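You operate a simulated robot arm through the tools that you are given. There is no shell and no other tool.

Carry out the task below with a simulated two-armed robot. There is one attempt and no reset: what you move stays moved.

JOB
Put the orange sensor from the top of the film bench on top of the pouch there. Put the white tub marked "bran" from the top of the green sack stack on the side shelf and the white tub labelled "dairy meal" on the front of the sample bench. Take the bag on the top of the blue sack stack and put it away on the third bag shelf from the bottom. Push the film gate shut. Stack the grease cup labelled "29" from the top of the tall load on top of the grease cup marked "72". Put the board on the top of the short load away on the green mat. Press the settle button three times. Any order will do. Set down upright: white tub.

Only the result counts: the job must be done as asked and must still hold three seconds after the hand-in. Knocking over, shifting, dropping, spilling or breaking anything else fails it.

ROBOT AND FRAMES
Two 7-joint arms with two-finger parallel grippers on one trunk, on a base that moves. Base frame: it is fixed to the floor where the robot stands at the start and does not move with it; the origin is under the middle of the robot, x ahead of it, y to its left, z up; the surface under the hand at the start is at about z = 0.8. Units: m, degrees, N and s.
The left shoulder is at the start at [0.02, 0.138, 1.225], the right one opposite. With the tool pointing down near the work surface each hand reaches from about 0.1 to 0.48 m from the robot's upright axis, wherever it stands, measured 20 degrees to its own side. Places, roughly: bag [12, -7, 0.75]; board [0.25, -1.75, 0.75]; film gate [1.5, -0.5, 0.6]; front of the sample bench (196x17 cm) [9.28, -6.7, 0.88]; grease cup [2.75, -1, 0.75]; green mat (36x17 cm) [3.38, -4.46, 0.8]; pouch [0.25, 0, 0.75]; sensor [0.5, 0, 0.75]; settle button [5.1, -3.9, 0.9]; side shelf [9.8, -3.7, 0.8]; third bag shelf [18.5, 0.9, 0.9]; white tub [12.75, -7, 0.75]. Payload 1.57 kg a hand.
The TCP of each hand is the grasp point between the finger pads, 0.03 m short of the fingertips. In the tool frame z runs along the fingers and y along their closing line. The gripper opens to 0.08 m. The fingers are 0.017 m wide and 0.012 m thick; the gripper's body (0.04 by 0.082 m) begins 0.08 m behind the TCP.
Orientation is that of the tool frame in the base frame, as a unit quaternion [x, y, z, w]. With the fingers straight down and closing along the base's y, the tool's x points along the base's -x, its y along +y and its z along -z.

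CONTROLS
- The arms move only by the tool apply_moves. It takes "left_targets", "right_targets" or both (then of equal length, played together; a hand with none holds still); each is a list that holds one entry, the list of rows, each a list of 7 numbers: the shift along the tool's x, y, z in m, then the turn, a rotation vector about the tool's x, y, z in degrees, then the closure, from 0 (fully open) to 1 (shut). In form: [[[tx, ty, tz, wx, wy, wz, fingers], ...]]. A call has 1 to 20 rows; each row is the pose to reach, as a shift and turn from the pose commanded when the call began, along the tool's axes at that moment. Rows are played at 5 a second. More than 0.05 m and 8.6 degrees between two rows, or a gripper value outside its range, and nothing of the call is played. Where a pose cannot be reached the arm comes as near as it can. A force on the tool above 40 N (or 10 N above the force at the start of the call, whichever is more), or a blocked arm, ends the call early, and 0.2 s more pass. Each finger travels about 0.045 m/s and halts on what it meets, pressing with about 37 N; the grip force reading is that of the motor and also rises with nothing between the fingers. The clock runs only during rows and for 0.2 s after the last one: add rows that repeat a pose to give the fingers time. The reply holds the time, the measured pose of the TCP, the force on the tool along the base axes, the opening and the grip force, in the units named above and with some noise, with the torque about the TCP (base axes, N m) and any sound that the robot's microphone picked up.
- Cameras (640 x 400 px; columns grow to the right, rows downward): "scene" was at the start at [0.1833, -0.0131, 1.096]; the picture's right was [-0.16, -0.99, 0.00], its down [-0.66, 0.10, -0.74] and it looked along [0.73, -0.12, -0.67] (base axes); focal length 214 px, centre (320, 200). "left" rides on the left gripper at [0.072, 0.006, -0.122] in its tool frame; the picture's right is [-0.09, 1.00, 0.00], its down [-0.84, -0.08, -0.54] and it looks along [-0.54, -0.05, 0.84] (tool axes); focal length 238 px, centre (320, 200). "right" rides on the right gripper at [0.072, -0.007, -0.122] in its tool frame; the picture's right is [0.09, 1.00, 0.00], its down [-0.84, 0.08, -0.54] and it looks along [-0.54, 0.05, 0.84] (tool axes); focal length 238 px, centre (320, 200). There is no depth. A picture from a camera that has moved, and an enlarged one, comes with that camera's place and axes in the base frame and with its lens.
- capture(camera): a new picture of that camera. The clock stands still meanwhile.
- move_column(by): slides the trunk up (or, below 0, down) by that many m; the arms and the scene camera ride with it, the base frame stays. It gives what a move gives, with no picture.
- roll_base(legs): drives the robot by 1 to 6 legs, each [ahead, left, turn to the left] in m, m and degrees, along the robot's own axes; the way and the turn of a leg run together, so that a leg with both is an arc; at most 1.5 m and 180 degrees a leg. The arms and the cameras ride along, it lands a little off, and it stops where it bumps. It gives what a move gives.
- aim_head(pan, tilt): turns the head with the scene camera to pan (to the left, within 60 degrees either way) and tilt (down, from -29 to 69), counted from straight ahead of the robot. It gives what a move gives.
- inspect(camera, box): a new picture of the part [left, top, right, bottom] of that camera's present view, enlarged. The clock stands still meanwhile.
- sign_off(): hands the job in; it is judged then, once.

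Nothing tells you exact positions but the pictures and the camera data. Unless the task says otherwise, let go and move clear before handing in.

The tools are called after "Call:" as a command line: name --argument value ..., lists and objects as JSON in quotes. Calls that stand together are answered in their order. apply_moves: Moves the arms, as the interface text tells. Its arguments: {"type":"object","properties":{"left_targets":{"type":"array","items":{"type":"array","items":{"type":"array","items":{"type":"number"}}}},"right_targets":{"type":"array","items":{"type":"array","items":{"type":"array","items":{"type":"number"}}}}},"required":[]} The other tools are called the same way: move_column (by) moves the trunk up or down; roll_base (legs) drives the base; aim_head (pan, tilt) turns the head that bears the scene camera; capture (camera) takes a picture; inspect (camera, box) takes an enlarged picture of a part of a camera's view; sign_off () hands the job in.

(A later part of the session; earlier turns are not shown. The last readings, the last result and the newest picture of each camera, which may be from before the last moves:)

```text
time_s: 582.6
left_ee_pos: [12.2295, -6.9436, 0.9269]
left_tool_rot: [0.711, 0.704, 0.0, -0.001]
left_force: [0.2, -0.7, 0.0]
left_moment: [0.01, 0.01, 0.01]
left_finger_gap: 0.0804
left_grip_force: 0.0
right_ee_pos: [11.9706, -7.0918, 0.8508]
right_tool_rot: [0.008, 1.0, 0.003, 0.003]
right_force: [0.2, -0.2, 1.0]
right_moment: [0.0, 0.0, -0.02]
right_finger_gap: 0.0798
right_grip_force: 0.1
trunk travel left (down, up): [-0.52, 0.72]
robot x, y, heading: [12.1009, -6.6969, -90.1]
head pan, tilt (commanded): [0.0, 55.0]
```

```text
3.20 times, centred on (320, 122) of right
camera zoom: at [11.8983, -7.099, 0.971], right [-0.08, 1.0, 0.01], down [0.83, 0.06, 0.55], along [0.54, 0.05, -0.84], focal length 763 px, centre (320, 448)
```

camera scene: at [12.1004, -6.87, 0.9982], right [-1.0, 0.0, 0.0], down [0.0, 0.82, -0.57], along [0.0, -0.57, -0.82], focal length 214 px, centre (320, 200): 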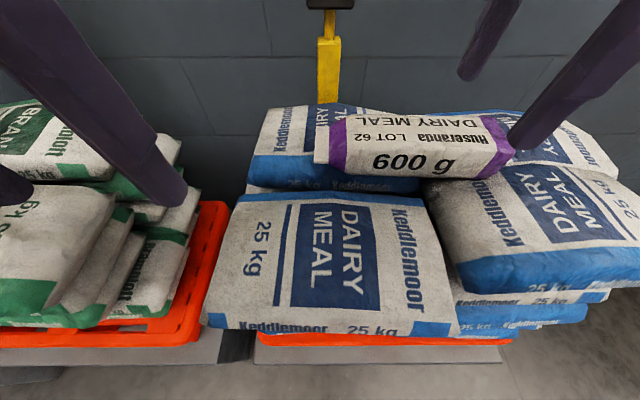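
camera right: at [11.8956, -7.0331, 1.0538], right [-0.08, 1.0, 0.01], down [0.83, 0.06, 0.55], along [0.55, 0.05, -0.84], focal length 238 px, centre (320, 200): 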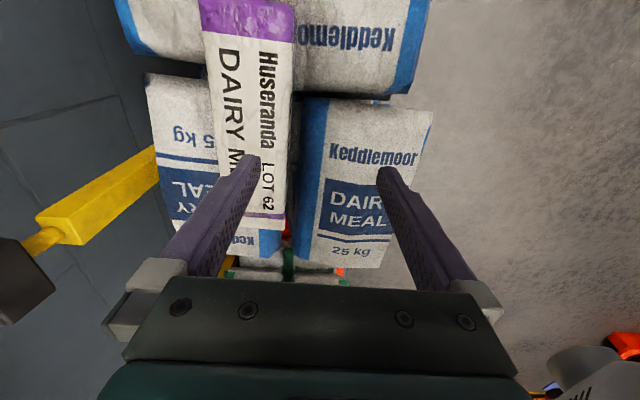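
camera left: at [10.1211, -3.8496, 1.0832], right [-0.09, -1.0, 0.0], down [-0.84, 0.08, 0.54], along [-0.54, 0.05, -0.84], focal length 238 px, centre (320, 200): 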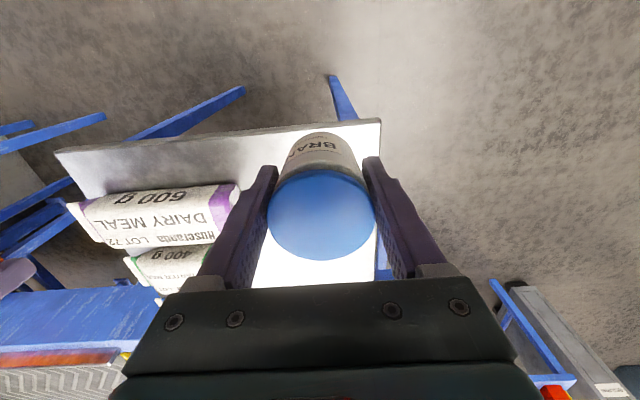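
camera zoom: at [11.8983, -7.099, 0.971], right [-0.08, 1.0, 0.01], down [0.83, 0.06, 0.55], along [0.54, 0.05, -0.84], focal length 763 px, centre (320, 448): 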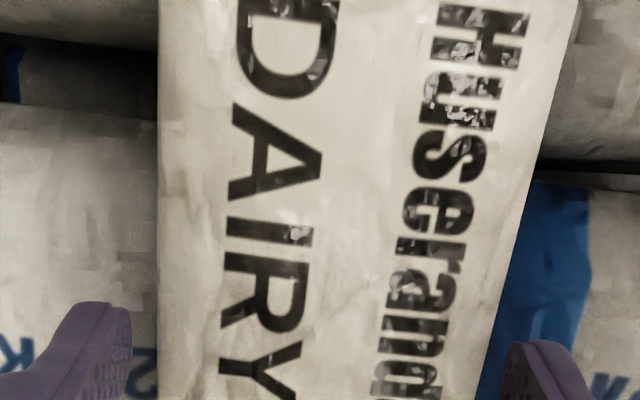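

Now straddling it evenly. Continuing down to grip depth.

Call:
apply_moves --right_targets '[[[0, 0.0008, 0.01, 0, 0, 0, 0], [0, 0.0008, 0.02, 0, 0, 0, 0], [0, 0.0008, 0.028, 0, 0, 0, 0], [0, 0.0008, 0.028, 0, 0, 0, 0]]]'

Call:
inspect --camera "scene" --box '[300, 60, 540, 200]'

```text
time_s: 583.6
left_ee_pos: [12.229, -6.9425, 0.9272]
left_tool_rot: [0.711, 0.703, 0.0, -0.002]
left_force: [-0.3, 0.8, 0.4]
left_moment: [0.04, 0.03, -0.02]
left_finger_gap: 0.0803
left_grip_force: 0.1
right_ee_pos: [11.9698, -7.0924, 0.8216]
right_tool_rot: [0.008, 1.0, 0.003, 0.003]
right_force: [0.4, 0.0, 0.2]
right_moment: [0.01, -0.02, -0.02]
right_finger_gap: 0.0802
right_grip_force: 0.1
trunk travel left (down, up): [-0.52, 0.72]
robot x, y, heading: [12.104, -6.6962, -90.5]
head pan, tilt (commanded): [0.0, 55.0]
```

```text
2.67 times, centred on (420, 130) of scene
camera zoom: at [12.1004, -6.8696, 0.9982], right [-1.0, 0.0, 0.0], down [0.0, 0.82, -0.57], along [0.0, -0.57, -0.82], focal length 572 px, centre (53, 387)
```

zoom: 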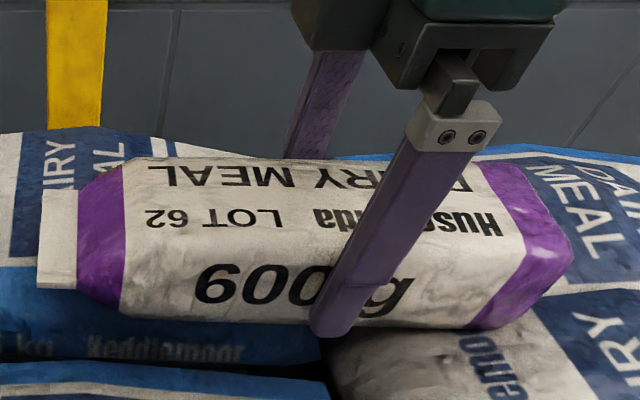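

Good. Closing on the bag and lifting.

Call:
apply_moves --right_targets '[[[0, 0, 0, 0, 0, 0, 0.3], [0, 0, 0, 0, 0, 0, 0.7], [0, 0, 0, 0, 0, 0, 1], [0, 0, 0, 0, 0, 0, 1]]]'

Call:
apply_moves --right_targets '[[[0, 0, -0.01, 0, 0, 0, 1], [0, 0, -0.03, 0, 0, 0, 1], [0, 0, -0.06, 0, 0, 0, 1], [0, 0, -0.1, 0, 0, 0, 1], [0, 0.03, -0.11, 0, 0, 0, 1], [0, 0.06, -0.11, 0, 0, 0, 1], [0, 0.08, -0.11, 0, 0, 0, 1]]]'

Call:
capture --camera "scene"

```text
time_s: 584.6
left_ee_pos: [12.2289, -6.9431, 0.9272]
left_tool_rot: [0.711, 0.703, 0.0, -0.001]
left_force: [0.8, 0.1, -0.8]
left_moment: [-0.02, -0.02, 0.04]
left_finger_gap: 0.08
left_grip_force: 0.0
right_ee_pos: [11.9702, -7.0923, 0.823]
right_tool_rot: [0.009, 1.0, 0.003, 0.002]
right_force: [-0.9, -1.4, -0.2]
right_moment: [-0.15, -0.01, -0.07]
right_finger_gap: 0.0699
right_grip_force: 37.1
trunk travel left (down, up): [-0.52, 0.72]
robot x, y, heading: [12.1046, -6.6966, -90.3]
head pan, tilt (commanded): [0.0, 55.0]
```

```text
time_s: 586.2
left_ee_pos: [12.2287, -6.9421, 0.9274]
left_tool_rot: [0.711, 0.703, 0.0, -0.001]
left_force: [0.4, 1.1, 0.2]
left_moment: [0.0, 0.01, 0.03]
left_finger_gap: 0.08
left_grip_force: 0.1
right_ee_pos: [11.9719, -7.0112, 0.934]
right_tool_rot: [0.008, 1.0, 0.003, 0.001]
right_force: [-0.6, 0.1, -5.3]
right_moment: [-0.03, 0.05, -0.02]
right_finger_gap: 0.0699
right_grip_force: 37.5
trunk travel left (down, up): [-0.52, 0.72]
robot x, y, heading: [12.1013, -6.6961, -90.3]
head pan, tilt (commanded): [0.0, 55.0]
```

```text
taken
camera scene: at [12.1005, -6.8691, 0.9981], right [-1.0, 0.0, 0.0], down [0.0, 0.82, -0.57], along [0.0, -0.57, -0.82], focal length 214 px, centre (320, 200)
```

scene: 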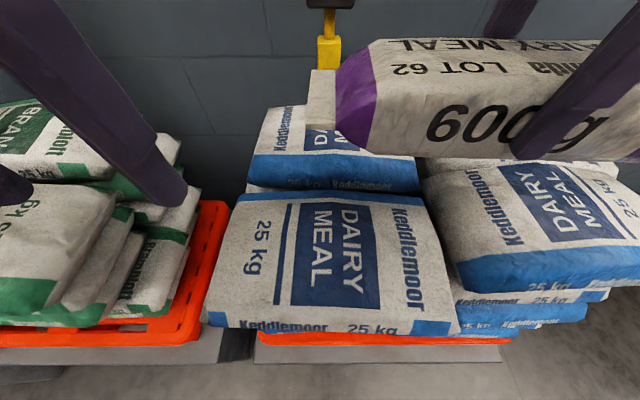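

The bag (70 mm wide, about 0.5 kg) is in the right hand. I'll raise the trunk, back off and start the drive toward the rack.

Call:
move_column --by 0.35

Call:
roll_base --legs '[[-0.9, 0, 0], [0, 0, 90], [1.4, 0, 0], [1.4, 0, 0]]'

Call:
aim_head --pan 15 --tilt 15

Call:
capture --camera "scene"

```text
time_s: 589.6
left_ee_pos: [12.2293, -6.9434, 1.2754]
left_tool_rot: [0.711, 0.703, 0.0, -0.002]
left_force: [0.1, -0.7, 0.0]
left_moment: [-0.04, 0.01, -0.03]
left_finger_gap: 0.0798
left_grip_force: 0.1
right_ee_pos: [11.9715, -7.0117, 1.283]
right_tool_rot: [0.008, 1.0, 0.004, 0.003]
right_force: [-0.8, -0.3, -5.5]
right_moment: [-0.03, 0.04, -0.02]
right_finger_gap: 0.0698
right_grip_force: 37.2
trunk travel left (down, up): [-0.87, 0.37]
robot x, y, heading: [12.1, -6.6995, -90.0]
head pan, tilt (commanded): [0.0, 55.0]
```

```text
time_s: 611.5
left_ee_pos: [15.1608, -5.6275, 1.2763]
left_tool_rot: [-0.011, 1.0, -0.001, -0.001]
left_force: [-0.1, -0.2, -0.3]
left_moment: [0.01, 0.04, 0.03]
left_finger_gap: 0.0798
left_grip_force: 0.0
right_ee_pos: [15.2383, -5.8823, 1.2836]
right_tool_rot: [0.713, -0.701, -0.004, 0.0]
right_force: [0.8, 0.3, -5.4]
right_moment: [-0.04, -0.02, -0.04]
right_finger_gap: 0.0698
right_grip_force: 37.5
trunk travel left (down, up): [-0.87, 0.37]
robot x, y, heading: [14.9207, -5.7641, 1.7]
head pan, tilt (commanded): [0.0, 55.0]
```

```text
time_s: 612.5
left_ee_pos: [15.1607, -5.6274, 1.2765]
left_tool_rot: [-0.012, 1.0, -0.002, -0.001]
left_force: [-0.5, -0.9, 0.2]
left_moment: [-0.02, -0.05, 0.02]
left_finger_gap: 0.0802
left_grip_force: 0.1
right_ee_pos: [15.2384, -5.8823, 1.2843]
right_tool_rot: [0.713, -0.701, -0.005, 0.001]
right_force: [0.2, -0.3, -5.6]
right_moment: [-0.06, -0.01, 0.02]
right_finger_gap: 0.0697
right_grip_force: 36.9
trunk travel left (down, up): [-0.87, 0.37]
robot x, y, heading: [14.9188, -5.764, 1.9]
head pan, tilt (commanded): [15.0, 15.0]
```

```text
taken
camera scene: at [15.1103, -5.7343, 1.4082], right [0.29, -0.96, 0.0], down [-0.25, -0.07, -0.97], along [0.93, 0.28, -0.26], focal length 214 px, centre (320, 200)
```

scene: 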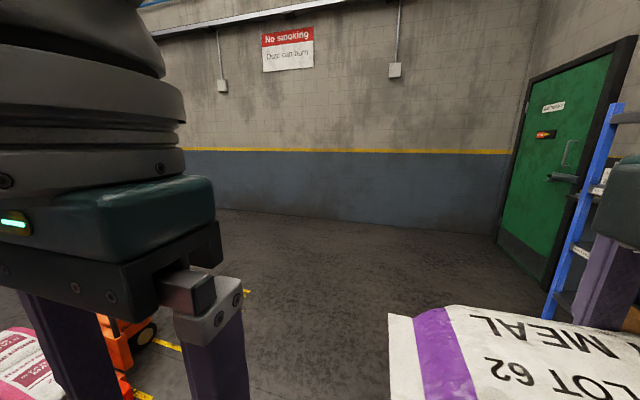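

Call:
roll_base --legs '[[1.35, 0, 0], [0, 0, 88]]'

Call:
aim_head --pan 0 --tilt 10

Call:
capture --camera "scene"

```text
time_s: 623.0
left_ee_pos: [16.1381, -5.4915, 1.2777]
left_tool_rot: [-0.69, 0.723, -0.001, 0.0]
left_force: [0.7, 0.3, 0.4]
left_moment: [-0.03, -0.02, -0.03]
left_finger_gap: 0.08
left_grip_force: 0.1
right_ee_pos: [16.3973, -5.4312, 1.2837]
right_tool_rot: [1.0, -0.025, -0.003, 0.004]
right_force: [0.6, -0.3, -5.9]
right_moment: [-0.01, -0.05, 0.01]
right_finger_gap: 0.0697
right_grip_force: 37.2
trunk travel left (down, up): [-0.87, 0.37]
robot x, y, heading: [16.2547, -5.7394, 87.6]
head pan, tilt (commanded): [15.0, 15.0]
```

```text
time_s: 623.7
left_ee_pos: [16.1372, -5.4927, 1.2759]
left_tool_rot: [-0.691, 0.723, -0.002, 0.0]
left_force: [-0.2, 0.7, 0.1]
left_moment: [-0.01, -0.04, 0.03]
left_finger_gap: 0.0801
left_grip_force: 0.1
right_ee_pos: [16.3958, -5.4314, 1.2835]
right_tool_rot: [1.0, -0.025, -0.004, 0.004]
right_force: [0.0, 0.0, -5.6]
right_moment: [0.0, -0.05, 0.0]
right_finger_gap: 0.0696
right_grip_force: 37.1
trunk travel left (down, up): [-0.87, 0.37]
robot x, y, heading: [16.2563, -5.7433, 87.9]
head pan, tilt (commanded): [0.0, 10.0]
```

```text
taken
camera scene: at [16.2653, -5.5485, 1.4164], right [1.0, -0.04, 0.0], down [-0.01, -0.17, -0.98], along [0.04, 0.98, -0.17], focal length 214 px, centre (320, 200)
```

scene: 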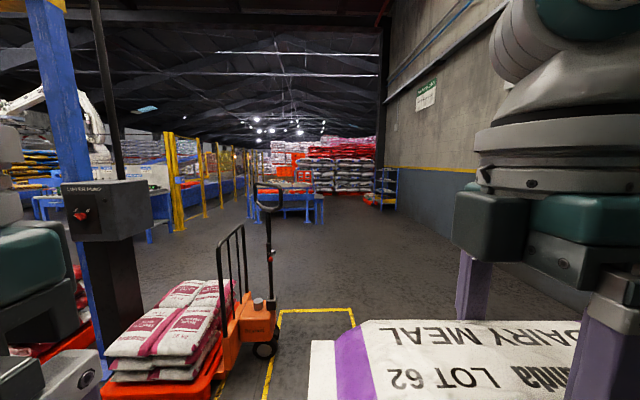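

The rack is visible ahead on the right. I'll shift right clear of the pallet jack and drive up the aisle.

Call:
roll_base --legs '[[0, -0.75, 2], [1.4, 0, 0], [1.4, 0, 0], [1.4, 0, 0]]'

Call:
aim_head --pan -20 --tilt 15

Call:
capture --camera "scene"

```text
time_s: 647.6
left_ee_pos: [16.8269, -1.2999, 1.277]
left_tool_rot: [0.717, -0.697, 0.002, 0.0]
left_force: [-0.3, 0.5, -0.3]
left_moment: [0.0, 0.01, 0.01]
left_finger_gap: 0.0802
left_grip_force: 0.0
right_ee_pos: [17.0817, -1.2212, 1.283]
right_tool_rot: [1.0, 0.012, -0.003, 0.004]
right_force: [0.8, 0.5, -6.2]
right_moment: [0.02, -0.01, 0.0]
right_finger_gap: 0.0698
right_grip_force: 37.4
trunk travel left (down, up): [-0.87, 0.37]
robot x, y, heading: [16.9666, -1.5378, 91.9]
head pan, tilt (commanded): [0.0, 10.0]
```

```text
time_s: 648.5
left_ee_pos: [16.828, -1.2996, 1.2764]
left_tool_rot: [0.716, -0.698, 0.0, 0.001]
left_force: [1.3, -0.1, 0.2]
left_moment: [0.01, -0.03, 0.04]
left_finger_gap: 0.0801
left_grip_force: 0.0
right_ee_pos: [17.0818, -1.221, 1.2831]
right_tool_rot: [1.0, 0.011, -0.002, 0.004]
right_force: [0.2, 0.5, -5.7]
right_moment: [0.0, -0.04, 0.02]
right_finger_gap: 0.0696
right_grip_force: 36.9
trunk travel left (down, up): [-0.87, 0.37]
robot x, y, heading: [16.9618, -1.5381, 91.8]
head pan, tilt (commanded): [-20.0, 15.0]
```

```text
taken
camera scene: at [16.991, -1.3512, 1.4083], right [0.95, -0.31, 0.0], down [-0.08, -0.25, -0.97], along [0.3, 0.92, -0.26], focal length 214 px, centre (320, 200)
```

scene: 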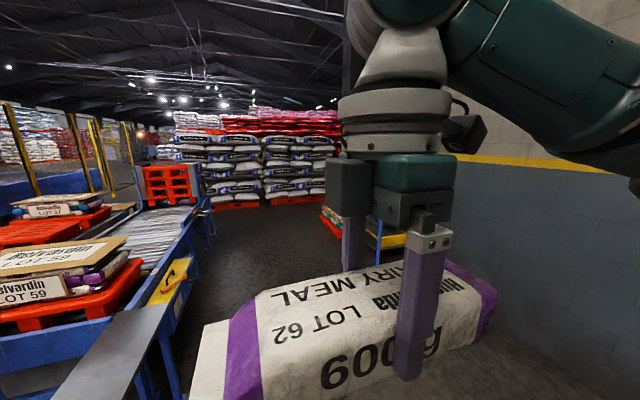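

The held bag hides the rack. First I'll look at the small grey table on the left, which could serve for re-gripping.

Call:
aim_head --pan 35 --tilt 35

Call:
capture --camera "scene"

Call:
aim_head --pan -55 --tilt 10

Call:
capture --camera "scene"

```text
time_s: 649.7
left_ee_pos: [16.8269, -1.3008, 1.2761]
left_tool_rot: [0.716, -0.698, 0.001, 0.0]
left_force: [0.2, 0.1, 0.9]
left_moment: [0.01, 0.03, 0.02]
left_finger_gap: 0.08
left_grip_force: 0.0
right_ee_pos: [17.0816, -1.2216, 1.2831]
right_tool_rot: [1.0, 0.011, -0.003, 0.004]
right_force: [-0.1, 0.1, -5.8]
right_moment: [-0.02, -0.03, 0.01]
right_finger_gap: 0.0699
right_grip_force: 37.3
trunk travel left (down, up): [-0.87, 0.37]
robot x, y, heading: [16.9675, -1.5391, 92.1]
head pan, tilt (commanded): [35.0, 35.0]
```

```text
taken
camera scene: at [16.9092, -1.3695, 1.3764], right [0.8, 0.6, 0.0], down [0.34, -0.46, -0.82], along [-0.49, 0.66, -0.57], focal length 214 px, centre (320, 200)
```

scene: 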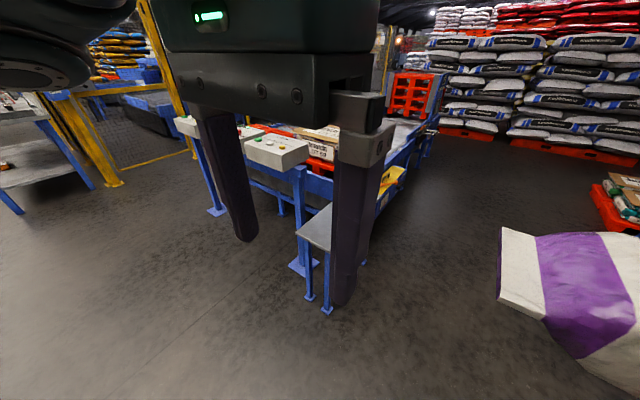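

```text
time_s: 651.4
left_ee_pos: [16.8259, -1.2984, 1.2765]
left_tool_rot: [0.716, -0.698, 0.001, 0.0]
left_force: [0.4, 0.0, 0.9]
left_moment: [0.0, 0.01, -0.01]
left_finger_gap: 0.0798
left_grip_force: 0.1
right_ee_pos: [17.0813, -1.2206, 1.283]
right_tool_rot: [1.0, 0.012, -0.003, 0.005]
right_force: [-0.1, -0.6, -5.7]
right_moment: [0.02, -0.02, 0.0]
right_finger_gap: 0.0696
right_grip_force: 37.3
trunk travel left (down, up): [-0.87, 0.37]
robot x, y, heading: [16.9687, -1.5372, 91.9]
head pan, tilt (commanded): [-55.0, 10.0]
```

```text
taken
camera scene: at [17.0363, -1.3841, 1.4164], right [0.6, -0.8, 0.0], down [-0.14, -0.1, -0.98], along [0.79, 0.59, -0.17], focal length 214 px, centre (320, 200)
```

scene: 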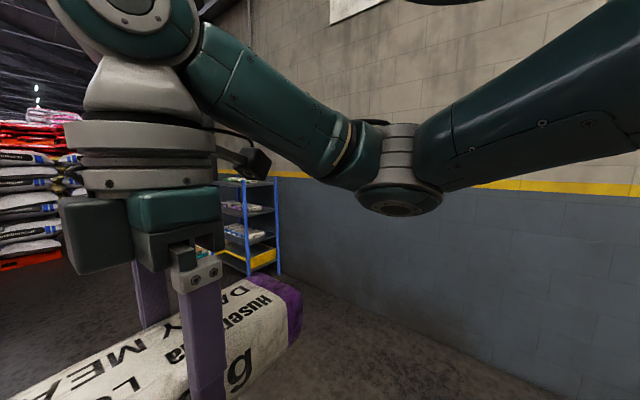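

The rack and a narrow grey side table (x≈16.36–16.54, y -0.79 to -0.27, z≈0.61) are here. Zooming on the rack's third shelf.

Call:
inspect --camera "scene" --box '[205, 165, 295, 285]'

```text
3.33 times, centred on (250, 225) of scene
camera zoom: at [17.0363, -1.3841, 1.4164], right [0.6, -0.8, 0.0], down [-0.14, -0.1, -0.98], along [0.79, 0.59, -0.17], focal length 715 px, centre (553, 117)
```

zoom: 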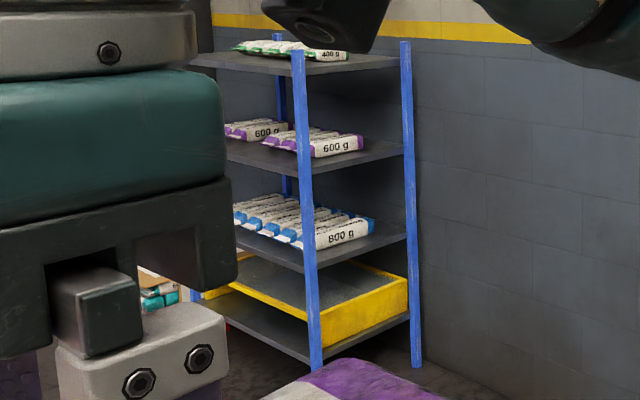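

I'll drive up in front of the rack and face it (+x) to see the third shelf squarely.

Call:
roll_base --legs '[[1.2, -0.2, -2], [1.2, 0, 0], [0, 0, -90]]'

Call:
aim_head --pan 5 --tilt 20

Call:
capture --camera "scene"

```text
time_s: 667.1
left_ee_pos: [17.3763, 1.0062, 1.2775]
left_tool_rot: [0.002, 1.0, -0.001, -0.001]
left_force: [0.4, -0.1, 0.1]
left_moment: [0.0, -0.01, 0.0]
left_finger_gap: 0.0801
left_grip_force: 0.1
right_ee_pos: [17.4459, 0.749, 1.2823]
right_tool_rot: [-0.704, 0.711, 0.004, -0.002]
right_force: [0.3, -0.4, -5.7]
right_moment: [-0.02, 0.04, -0.01]
right_finger_gap: 0.0695
right_grip_force: 37.3
trunk travel left (down, up): [-0.87, 0.37]
robot x, y, heading: [17.1287, 0.8747, 0.3]
head pan, tilt (commanded): [-55.0, 10.0]
```

```text
time_s: 668.4
left_ee_pos: [17.3765, 1.007, 1.277]
left_tool_rot: [0.002, 1.0, 0.0, 0.0]
left_force: [0.3, -0.5, -0.7]
left_moment: [0.0, -0.01, 0.03]
left_finger_gap: 0.0801
left_grip_force: 0.0
right_ee_pos: [17.4461, 0.7508, 1.283]
right_tool_rot: [-0.704, 0.71, 0.005, 0.0]
right_force: [-0.3, -0.5, -5.7]
right_moment: [-0.01, 0.01, -0.01]
right_finger_gap: 0.0695
right_grip_force: 37.0
trunk travel left (down, up): [-0.87, 0.37]
robot x, y, heading: [17.131, 0.8767, 0.0]
head pan, tilt (commanded): [5.0, 20.0]
```

```text
taken
camera scene: at [17.3249, 0.8854, 1.4002], right [0.09, -1.0, 0.0], down [-0.34, -0.03, -0.94], along [0.94, 0.08, -0.34], focal length 214 px, centre (320, 200)
```

scene: 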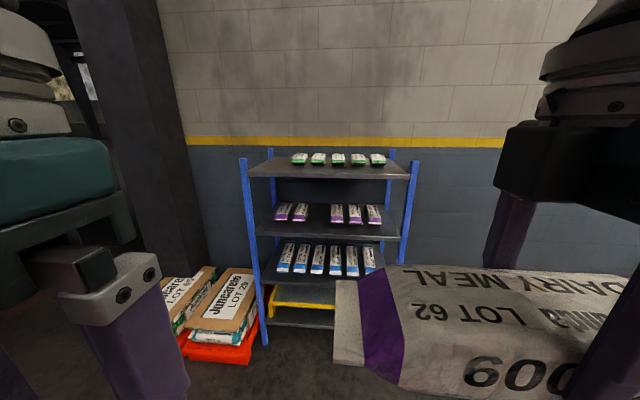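

A clear frontal view: the third shelf holds two purple bags, a gap, then three more. Zooming for geometry.

Call:
inspect --camera "scene" --box '[235, 140, 425, 290]'

Call:
inspect --camera "scene" --box '[255, 190, 405, 250]'

```text
2.67 times, centred on (330, 215) of scene
camera zoom: at [17.3249, 0.8854, 1.4002], right [0.09, -1.0, 0.0], down [-0.34, -0.03, -0.94], along [0.94, 0.08, -0.34], focal length 572 px, centre (293, 160)
```

zoom: 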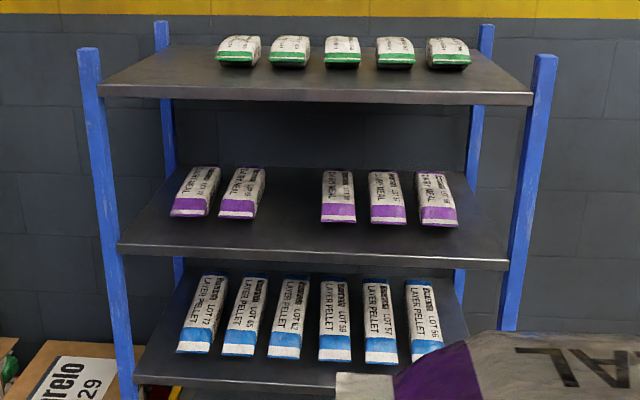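

```text
4.27 times, centred on (330, 220) of scene
camera zoom: at [17.3249, 0.8854, 1.4002], right [0.09, -1.0, 0.0], down [-0.34, -0.03, -0.94], along [0.94, 0.08, -0.34], focal length 915 px, centre (277, 115)
```

zoom: 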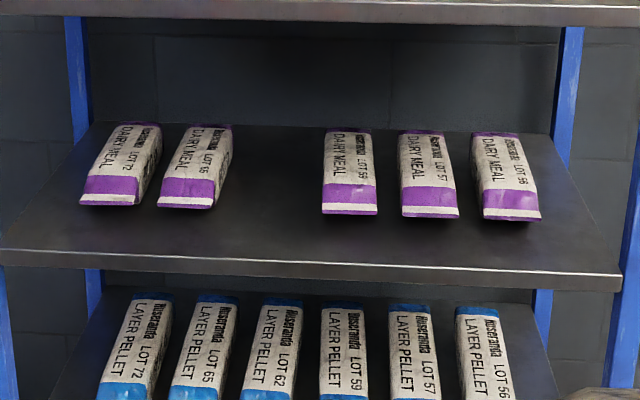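

The free slot on the third shelf is centred at about y≈0.997 (shelf z≈0.85, front edge x≈18.32, gap to the shelf above ≈0.30 m). I'll re-grip the bag on the small grey table first; turning to face it from the aisle.

Call:
roll_base --legs '[[0, 0, 180], [0, 1.4, 0]]'

Call:
aim_head --pan 0 --tilt 40

Call:
capture --camera "scene"

```text
time_s: 682.5
left_ee_pos: [16.8555, -0.6216, 1.2769]
left_tool_rot: [1.0, -0.012, 0.001, -0.001]
left_force: [-0.4, 0.5, -0.7]
left_moment: [0.01, 0.01, -0.04]
left_finger_gap: 0.0799
left_grip_force: 0.1
right_ee_pos: [16.7892, -0.3623, 1.2825]
right_tool_rot: [0.716, 0.698, 0.001, 0.005]
right_force: [0.0, -0.1, -5.5]
right_moment: [0.06, -0.02, -0.02]
right_finger_gap: 0.0695
right_grip_force: 36.4
trunk travel left (down, up): [-0.87, 0.37]
robot x, y, heading: [17.1017, -0.4943, 179.1]
head pan, tilt (commanded): [5.0, 20.0]
```

```text
time_s: 683.4
left_ee_pos: [16.8531, -0.6214, 1.2768]
left_tool_rot: [1.0, -0.011, 0.001, 0.0]
left_force: [-1.0, -0.7, -0.7]
left_moment: [0.01, 0.01, 0.01]
left_finger_gap: 0.08
left_grip_force: 0.0
right_ee_pos: [16.7895, -0.364, 1.2833]
right_tool_rot: [0.716, 0.698, 0.002, 0.005]
right_force: [-0.6, 0.2, -5.5]
right_moment: [0.06, 0.03, 0.01]
right_finger_gap: 0.0698
right_grip_force: 37.0
trunk travel left (down, up): [-0.87, 0.37]
robot x, y, heading: [17.1032, -0.4946, 179.3]
head pan, tilt (commanded): [0.0, 40.0]
```

```text
taken
camera scene: at [16.9176, -0.4931, 1.3688], right [0.02, 1.0, 0.0], down [0.64, -0.01, -0.77], along [-0.77, 0.01, -0.64], focal length 214 px, centre (320, 200)
```

scene: 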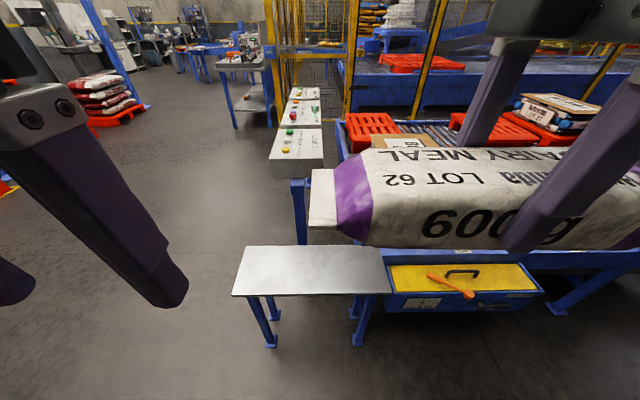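

The grey table top spans x 16.33–16.55, y -0.81 to -0.235. I'll extend the hand, turn the wrist back so the bag points forward, and move in front of the table's left part.

Call:
apply_moves --right_targets '[[[0, -0.03, 0, 0, 0, 0, 1], [0, -0.06, 0, 0, 0, 6, 1], [0, -0.08, 0, 0, 0, 14, 1], [0, -0.08, 0, 0, 0, 22, 1], [0, -0.08, 0, 0, 0, 30, 1], [0, -0.08, 0, 0, 0, 38, 1], [0, -0.08, 0, 0, 0, 46, 1], [0, -0.08, 0, 0, 0, 54, 1], [0, -0.08, 0, 0, 0, 62, 1], [0, -0.08, 0, 0, 0, 70, 1], [0, -0.08, 0, 0, 0, 78, 1], [0, -0.08, 0, 0, 0, 86, 1], [0, -0.08, 0, 0, 0, 90, 1], [0, -0.08, 0, 0, 0, 90, 1]]]'

Call:
capture --camera "scene"

```text
time_s: 686.4
left_ee_pos: [16.856, -0.621, 1.2763]
left_tool_rot: [1.0, -0.012, 0.001, -0.001]
left_force: [-0.5, -0.1, -0.6]
left_moment: [-0.01, 0.0, -0.01]
left_finger_gap: 0.0799
left_grip_force: 0.1
right_ee_pos: [16.7073, -0.3606, 1.2821]
right_tool_rot: [1.0, -0.015, 0.004, 0.003]
right_force: [0.3, -0.7, -5.4]
right_moment: [0.0, -0.04, 0.01]
right_finger_gap: 0.0696
right_grip_force: 36.6
trunk travel left (down, up): [-0.87, 0.37]
robot x, y, heading: [17.1031, -0.4989, 179.1]
head pan, tilt (commanded): [0.0, 40.0]
```

```text
taken
camera scene: at [16.9177, -0.4931, 1.3688], right [0.02, 1.0, 0.0], down [0.64, -0.01, -0.77], along [-0.77, 0.01, -0.64], focal length 214 px, centre (320, 200)
```

scene: 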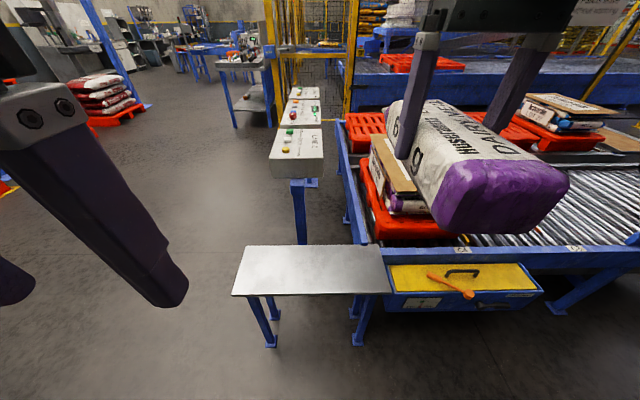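

Now moving in front of the table and lowering the trunk.

Call:
roll_base --legs '[[0, 0.22, 0.8], [0.26, 0, 0]]'

Call:
move_column --by -0.3

Call:
aim_head --pan 0 --tilt 50

Call:
capture --camera "scene"

Call:
capture --camera "right"

```text
time_s: 689.5
left_ee_pos: [16.5918, -0.8383, 1.2767]
left_tool_rot: [1.0, -0.008, 0.001, 0.0]
left_force: [0.0, 0.1, -0.2]
left_moment: [0.01, 0.01, -0.02]
left_finger_gap: 0.08
left_grip_force: 0.0
right_ee_pos: [16.4442, -0.5784, 1.2821]
right_tool_rot: [1.0, -0.01, 0.004, 0.002]
right_force: [-0.1, 0.0, -5.7]
right_moment: [-0.02, -0.05, -0.02]
right_finger_gap: 0.0701
right_grip_force: 37.3
trunk travel left (down, up): [-0.87, 0.37]
robot x, y, heading: [16.8381, -0.7095, 179.7]
head pan, tilt (commanded): [0.0, 40.0]
```

```text
time_s: 692.5
left_ee_pos: [16.5927, -0.8384, 0.9777]
left_tool_rot: [1.0, -0.008, 0.002, 0.001]
left_force: [0.0, 0.1, -0.1]
left_moment: [-0.01, 0.01, 0.01]
left_finger_gap: 0.0804
left_grip_force: 0.1
right_ee_pos: [16.4447, -0.5787, 0.9825]
right_tool_rot: [1.0, -0.01, 0.004, 0.002]
right_force: [0.0, -0.7, -6.1]
right_moment: [-0.04, -0.05, 0.03]
right_finger_gap: 0.0698
right_grip_force: 37.4
trunk travel left (down, up): [-0.57, 0.67]
robot x, y, heading: [16.8371, -0.713, 179.4]
head pan, tilt (commanded): [0.0, 40.0]
```

```text
time_s: 693.2
left_ee_pos: [16.5915, -0.8374, 0.9756]
left_tool_rot: [1.0, -0.007, 0.0, 0.0]
left_force: [0.1, 0.5, -0.9]
left_moment: [-0.01, -0.01, 0.01]
left_finger_gap: 0.0801
left_grip_force: 0.0
right_ee_pos: [16.4448, -0.578, 0.9825]
right_tool_rot: [1.0, -0.01, 0.005, 0.002]
right_force: [0.4, -0.2, -5.7]
right_moment: [-0.04, -0.08, 0.01]
right_finger_gap: 0.0699
right_grip_force: 37.6
trunk travel left (down, up): [-0.57, 0.67]
robot x, y, heading: [16.8404, -0.7099, 179.2]
head pan, tilt (commanded): [0.0, 50.0]
```

```text
taken
camera scene: at [16.6625, -0.7094, 1.0546], right [0.01, 1.0, 0.0], down [0.77, -0.01, -0.64], along [-0.64, 0.01, -0.77], focal length 214 px, centre (320, 200)
```

scene: 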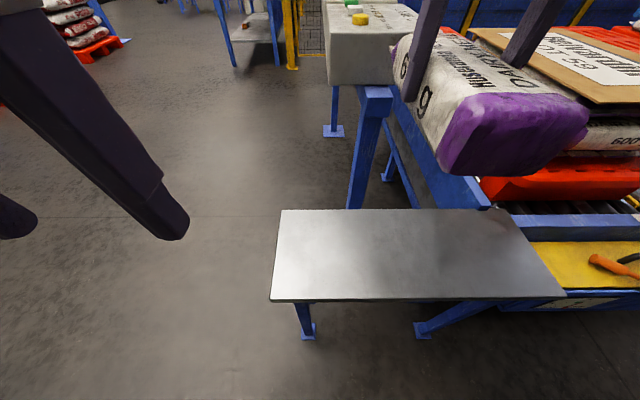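

```text
taken
camera right: at [16.5166, -0.5721, 1.1045], right [0.07, -1.0, 0.01], down [-0.84, -0.06, 0.53], along [-0.53, -0.04, -0.84], focal length 238 px, centre (320, 200)
```

right: 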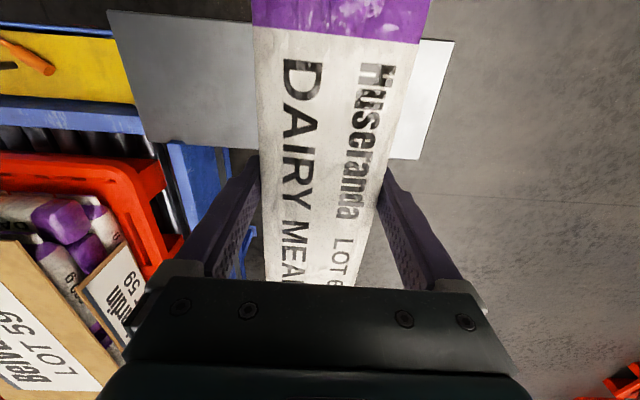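

The spot is clear. Lowering the trunk further and then the hand to the table.

Call:
move_column --by -0.17

Call:
apply_moves --right_targets '[[[0, 0.015, 0.03, 0, 0, 0, 1], [0, 0.015, 0.06, 0, 0, 0, 1], [0, 0.015, 0.09, 0, 0, 0, 1], [0, 0.015, 0.11, 0, 0, 0, 1], [0, 0.015, 0.11, 0, 0, 0, 1]]]'

Call:
capture --camera "scene"

```text
time_s: 695.1
left_ee_pos: [16.5924, -0.8378, 0.8073]
left_tool_rot: [1.0, -0.008, 0.001, 0.0]
left_force: [0.1, 1.3, 0.2]
left_moment: [0.02, 0.02, 0.03]
left_finger_gap: 0.0798
left_grip_force: 0.0
right_ee_pos: [16.4452, -0.5781, 0.8128]
right_tool_rot: [1.0, -0.009, 0.005, 0.003]
right_force: [-0.3, 0.1, -7.0]
right_moment: [0.0, -0.04, -0.01]
right_finger_gap: 0.0696
right_grip_force: 37.0
trunk travel left (down, up): [-0.4, 0.84]
robot x, y, heading: [16.8392, -0.7143, 179.5]
head pan, tilt (commanded): [0.0, 50.0]
```

```text
time_s: 696.3
left_ee_pos: [16.5935, -0.838, 0.8065]
left_tool_rot: [1.0, -0.009, 0.001, 0.0]
left_force: [-0.8, 1.0, 0.0]
left_moment: [-0.03, -0.01, 0.0]
left_finger_gap: 0.0799
left_grip_force: 0.0
right_ee_pos: [16.445, -0.5931, 0.702]
right_tool_rot: [1.0, -0.01, 0.005, 0.004]
right_force: [0.3, 0.2, -5.8]
right_moment: [0.01, -0.05, -0.02]
right_finger_gap: 0.0698
right_grip_force: 36.9
trunk travel left (down, up): [-0.4, 0.84]
robot x, y, heading: [16.8411, -0.709, 179.6]
head pan, tilt (commanded): [0.0, 50.0]
```

```text
taken
camera scene: at [16.6625, -0.7093, 0.8846], right [0.01, 1.0, 0.0], down [0.77, -0.01, -0.64], along [-0.64, 0.01, -0.77], focal length 214 px, centre (320, 200)
```

scene: 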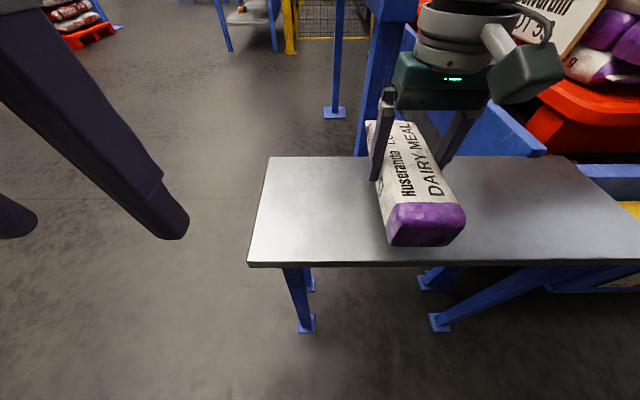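

Creeping down to the table.

Call:
apply_moves --right_targets '[[[0, 0, 0.01, 0, 0, 0, 1], [0, 0, 0.02, 0, 0, 0, 1], [0, 0, 0.03, 0, 0, 0, 1], [0, 0, 0.03, 0, 0, 0, 1]]]'

Call:
apply_moves --right_targets '[[[0, 0, 0.004, 0, 0, 0, 1], [0, 0, 0.008, 0, 0, 0, 1], [0, 0, 0.008, 0, 0, 0, 1]]]'

```text
time_s: 697.3
left_ee_pos: [16.5933, -0.8381, 0.8059]
left_tool_rot: [1.0, -0.008, 0.001, 0.0]
left_force: [-1.2, -0.2, -0.7]
left_moment: [-0.01, 0.0, 0.03]
left_finger_gap: 0.0801
left_grip_force: 0.0
right_ee_pos: [16.445, -0.594, 0.674]
right_tool_rot: [1.0, -0.009, 0.004, 0.002]
right_force: [-0.1, 0.9, -5.3]
right_moment: [0.01, -0.04, 0.0]
right_finger_gap: 0.0701
right_grip_force: 36.9
trunk travel left (down, up): [-0.4, 0.84]
robot x, y, heading: [16.8396, -0.7099, 179.7]
head pan, tilt (commanded): [0.0, 50.0]
```

```text
time_s: 698.1
left_ee_pos: [16.5923, -0.8392, 0.8068]
left_tool_rot: [1.0, -0.008, 0.001, 0.0]
left_force: [0.1, 0.6, -0.6]
left_moment: [0.01, -0.01, -0.03]
left_finger_gap: 0.0801
left_grip_force: 0.2
right_ee_pos: [16.4443, -0.5952, 0.6653]
right_tool_rot: [1.0, -0.008, 0.003, 0.003]
right_force: [5.0, -0.9, 9.1]
right_moment: [0.48, 1.13, -0.07]
right_finger_gap: 0.0697
right_grip_force: 37.0
trunk travel left (down, up): [-0.4, 0.84]
robot x, y, heading: [16.8363, -0.7077, 179.4]
head pan, tilt (commanded): [0.0, 50.0]
```

Touching the table. A touch lower, then release.

Call:
apply_moves --right_targets '[[[0, 0, 0.0015, 0, 0, 0, 1], [0, 0, 0.0015, 0, 0, 0, 0.7], [0, 0, 0.0015, 0, 0, 0, 0.3], [0, 0, 0.0015, 0, 0, 0, 0], [0, 0, 0.0015, 0, 0, 0, 0]]]'

Call:
apply_moves --right_targets '[[[0, 0, -0.02, 0, 0, 0, 0], [0, 0, -0.05, 0, 0, 0, 0], [0, 0, -0.09, 0, 0, 0, 0], [0.02, 0, -0.12, 0, 0, 0, 0]]]'

Call:
capture --camera "scene"

Call:
capture --camera "right"

```text
time_s: 699.3
left_ee_pos: [16.5918, -0.8376, 0.8061]
left_tool_rot: [1.0, -0.008, 0.001, 0.0]
left_force: [-0.4, -0.2, -0.6]
left_moment: [0.0, 0.01, -0.01]
left_finger_gap: 0.0797
left_grip_force: 0.1
right_ee_pos: [16.4446, -0.5931, 0.6627]
right_tool_rot: [1.0, -0.009, 0.004, 0.002]
right_force: [0.7, 0.3, 0.7]
right_moment: [-0.01, -0.03, 0.03]
right_finger_gap: 0.0802
right_grip_force: 0.1
trunk travel left (down, up): [-0.4, 0.84]
robot x, y, heading: [16.8365, -0.7129, 179.7]
head pan, tilt (commanded): [0.0, 50.0]
```

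```text
time_s: 700.3
left_ee_pos: [16.5917, -0.8375, 0.8076]
left_tool_rot: [1.0, -0.008, 0.001, 0.0]
left_force: [0.5, -0.4, -0.8]
left_moment: [-0.03, -0.03, -0.04]
left_finger_gap: 0.08
left_grip_force: 0.0
right_ee_pos: [16.4634, -0.5916, 0.7832]
right_tool_rot: [1.0, -0.009, 0.005, 0.002]
right_force: [0.4, 1.0, -0.5]
right_moment: [0.0, 0.02, -0.02]
right_finger_gap: 0.0802
right_grip_force: 0.0
trunk travel left (down, up): [-0.4, 0.84]
robot x, y, heading: [16.8358, -0.71, 179.4]
head pan, tilt (commanded): [0.0, 50.0]
```

```text
taken
camera scene: at [16.6622, -0.7086, 0.8846], right [0.01, 1.0, 0.0], down [0.77, -0.01, -0.64], along [-0.64, 0.01, -0.77], focal length 214 px, centre (320, 200)
```

scene: 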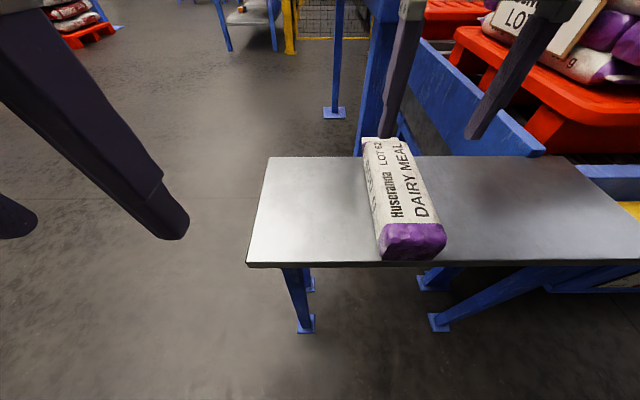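

```text
taken
camera right: at [16.5358, -0.5868, 0.905], right [0.07, -1.0, 0.0], down [-0.84, -0.06, 0.53], along [-0.53, -0.04, -0.85], focal length 238 px, centre (320, 200)
```

right: 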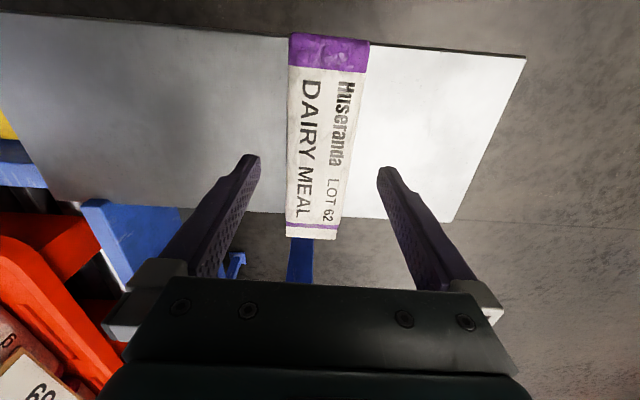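

The bag lies flat on the table, centre about (16.425,-0.592), pointing forward. Now I'll pitch the right hand 45° forward and line up for the new grip.

Call:
apply_moves --right_targets '[[[0.015, 0, 0.0, 0, -8, 0, 0], [0.03, 0, 0.0, 0, -16, 0, 0], [0.045, 0, 0.005, 0, -24, 0, 0], [0.06, 0, 0.01, 0, -32, 0, 0], [0.072, 0, 0.012, 0, -40, 0, 0], [0.082, 0, 0.014, 0, -45, 0, 0], [0.082, 0, 0.014, 0, -45, 0, 0]]]'

Call:
capture --camera "right"

Call:
capture --camera "scene"

```text
time_s: 701.9
left_ee_pos: [16.5918, -0.8389, 0.807]
left_tool_rot: [1.0, -0.008, 0.0, 0.0]
left_force: [0.7, -0.1, -0.2]
left_moment: [0.0, -0.01, 0.01]
left_finger_gap: 0.0801
left_grip_force: 0.1
right_ee_pos: [16.5415, -0.6, 0.7656]
right_tool_rot: [0.925, -0.011, -0.38, -0.002]
right_force: [-0.6, -0.1, 0.1]
right_moment: [0.01, -0.01, -0.01]
right_finger_gap: 0.0799
right_grip_force: 0.0
right hand out of reach, approached as far as the arm can: row 6, 7
trunk travel left (down, up): [-0.4, 0.84]
robot x, y, heading: [16.8384, -0.7136, 179.7]
head pan, tilt (commanded): [0.0, 50.0]
```

```text
taken
camera right: at [16.6791, -0.5946, 0.8012], right [0.05, -1.0, -0.06], down [-0.22, -0.07, 0.97], along [-0.98, -0.03, -0.22], focal length 238 px, centre (320, 200)
```

right: 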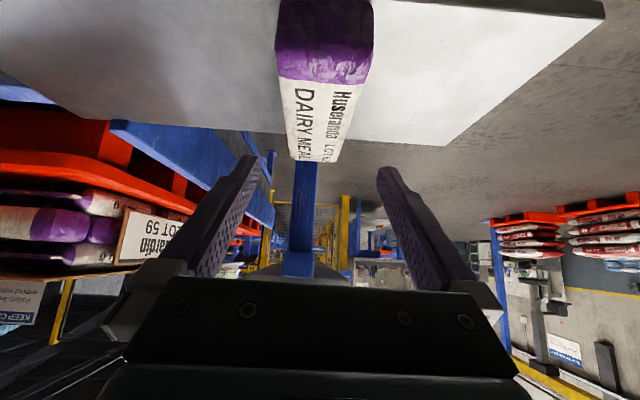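

```text
taken
camera scene: at [16.6621, -0.7092, 0.8847], right [0.01, 1.0, 0.0], down [0.77, -0.01, -0.64], along [-0.64, 0.01, -0.77], focal length 214 px, centre (320, 200)
```

scene: 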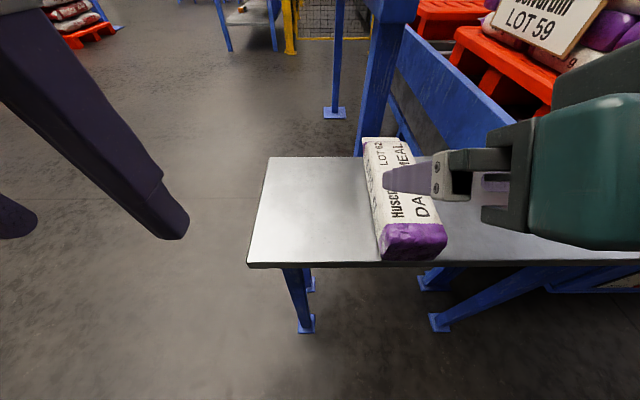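

The pitch is achieved but the hand is too close to the body. I'll back the base off 10 cm for more arm room.

Call:
roll_base --legs '[[-0.1, 0, 0]]'

Call:
apply_moves --right_targets '[[[0, 0, 0.0, 0, 0, 0, 0], [0, 0, 0.03, 0, 0, 0, 0], [0, 0, 0.03, 0, 0, 0, 0]]]'

Call:
capture --camera "scene"

Call:
capture --camera "right"

```text
time_s: 703.1
left_ee_pos: [16.6911, -0.839, 0.8063]
left_tool_rot: [1.0, -0.007, 0.001, 0.0]
left_force: [-0.1, -0.5, -0.3]
left_moment: [0.0, -0.01, -0.01]
left_finger_gap: 0.0799
left_grip_force: 0.0
right_ee_pos: [16.6389, -0.5995, 0.7652]
right_tool_rot: [0.925, -0.009, -0.379, -0.001]
right_force: [0.3, 0.7, 0.1]
right_moment: [0.01, 0.01, -0.02]
right_finger_gap: 0.0797
right_grip_force: 0.0
trunk travel left (down, up): [-0.4, 0.84]
robot x, y, heading: [16.935, -0.7143, 179.5]
head pan, tilt (commanded): [0.0, 50.0]
```

```text
time_s: 703.9
left_ee_pos: [16.6903, -0.8397, 0.807]
left_tool_rot: [1.0, -0.008, 0.001, 0.0]
left_force: [0.1, 0.1, 0.5]
left_moment: [0.0, -0.02, -0.03]
left_finger_gap: 0.08
left_grip_force: 0.1
right_ee_pos: [16.6161, -0.6012, 0.7445]
right_tool_rot: [0.925, -0.009, -0.379, 0.0]
right_force: [-0.5, -0.1, 0.3]
right_moment: [-0.01, 0.0, 0.01]
right_finger_gap: 0.0798
right_grip_force: 0.1
trunk travel left (down, up): [-0.4, 0.84]
robot x, y, heading: [16.936, -0.7102, 179.6]
head pan, tilt (commanded): [0.0, 50.0]
```

```text
taken
camera scene: at [16.7598, -0.71, 0.8847], right [0.01, 1.0, 0.0], down [0.77, -0.01, -0.64], along [-0.64, 0.01, -0.77], focal length 214 px, centre (320, 200)
```

scene: 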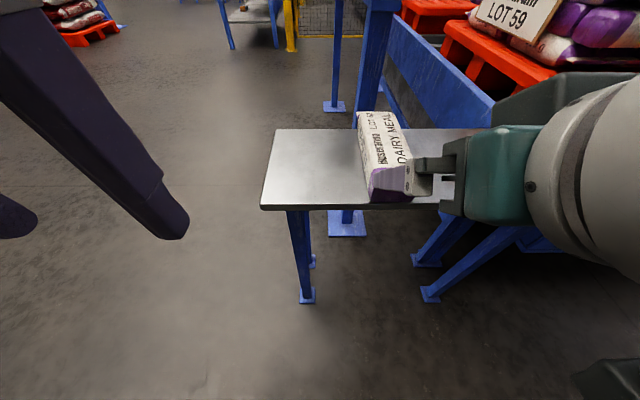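

```text
taken
camera right: at [16.7552, -0.596, 0.78], right [0.05, -1.0, -0.06], down [-0.22, -0.07, 0.97], along [-0.97, -0.03, -0.22], focal length 238 px, centre (320, 200)
```

right: 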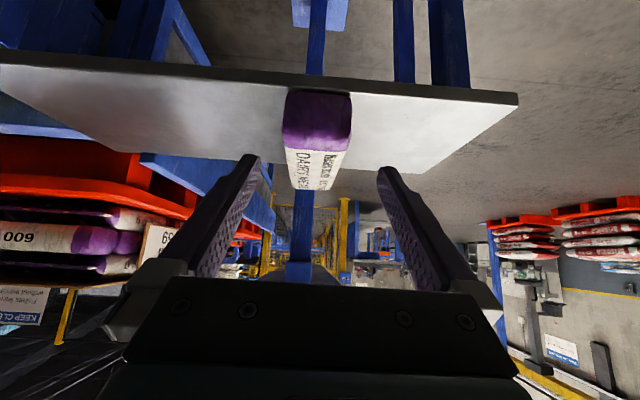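

Call:
inspect --camera "right" --box '[240, 70, 400, 200]'

Call:
inspect --camera "scene" --box '[330, 90, 460, 220]'

```text
3.08 times, centred on (320, 135) of right
camera zoom: at [16.7552, -0.596, 0.78], right [0.05, -1.0, -0.06], down [-0.22, -0.07, 0.97], along [-0.97, -0.03, -0.22], focal length 733 px, centre (320, 400)
```

zoom: 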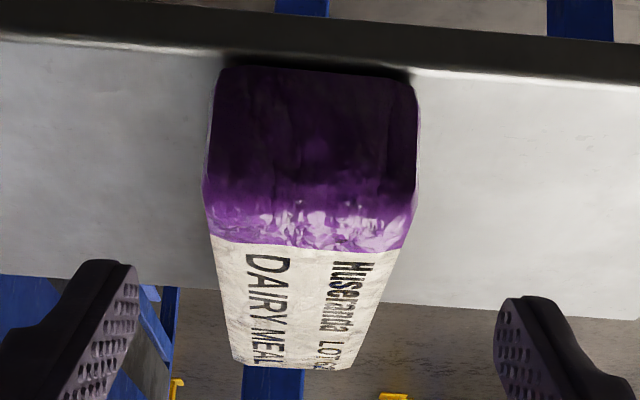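

```text
3.08 times, centred on (395, 155) of scene
camera zoom: at [16.7598, -0.71, 0.8847], right [0.01, 1.0, 0.0], down [0.77, -0.01, -0.64], along [-0.64, 0.01, -0.77], focal length 660 px, centre (89, 338)
```

zoom: 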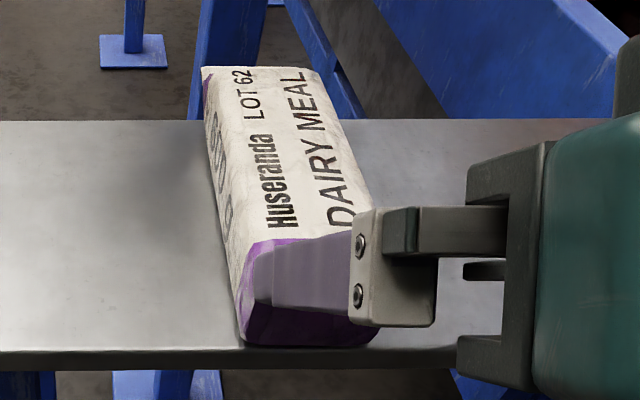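

Bag axis measured at y≈-0.595, nearly straight. I'll go to a pre-grip point on the 45° approach line and verify.

Call:
apply_moves --right_targets '[[[-0.02, -0.002, 0.02, 0, 0, 0, 0], [-0.04, -0.003, 0.045, 0, 0, 0, 0], [-0.0504, -0.0042, 0.0586, 0, 0, 0, 0], [-0.0504, -0.0042, 0.09, 0, 0, 0, 0], [-0.0504, -0.0042, 0.09, 0, 0, 0, 0]]]'

Call:
inspect --camera "right" --box '[220, 70, 420, 220]'

Call:
inspect --camera "scene" --box '[330, 90, 460, 220]'

```text
time_s: 705.1
left_ee_pos: [16.6893, -0.8384, 0.8056]
left_tool_rot: [1.0, -0.006, 0.0, -0.001]
left_force: [0.9, 0.3, 0.4]
left_moment: [0.01, -0.04, -0.02]
left_finger_gap: 0.0801
left_grip_force: 0.0
right_ee_pos: [16.5185, -0.595, 0.7157]
right_tool_rot: [0.926, -0.009, -0.378, -0.001]
right_force: [0.9, -0.5, -0.4]
right_moment: [0.0, 0.02, -0.03]
right_finger_gap: 0.0802
right_grip_force: 0.1
trunk travel left (down, up): [-0.4, 0.84]
robot x, y, heading: [16.9379, -0.7088, 179.4]
head pan, tilt (commanded): [0.0, 50.0]
```

```text
2.67 times, centred on (320, 145) of right
camera zoom: at [16.656, -0.5898, 0.7515], right [0.05, -1.0, -0.06], down [-0.22, -0.07, 0.97], along [-0.97, -0.03, -0.22], focal length 636 px, centre (320, 347)
```

zoom: 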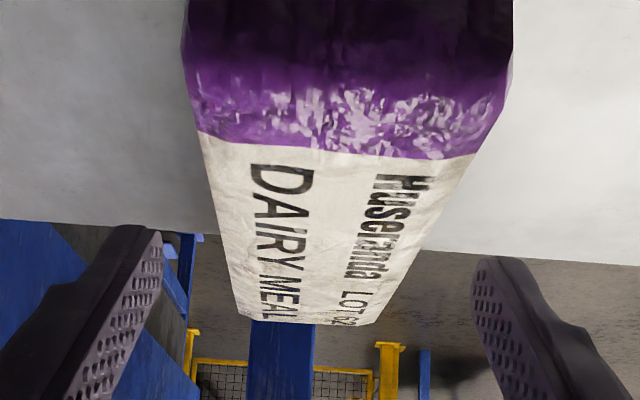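

```text
3.08 times, centred on (395, 155) of scene
camera zoom: at [16.7599, -0.71, 0.8847], right [0.01, 1.0, 0.0], down [0.77, -0.01, -0.64], along [-0.64, 0.01, -0.77], focal length 660 px, centre (89, 338)
```

zoom: 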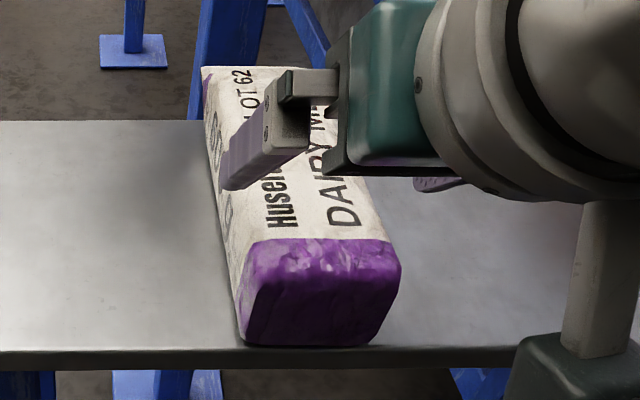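

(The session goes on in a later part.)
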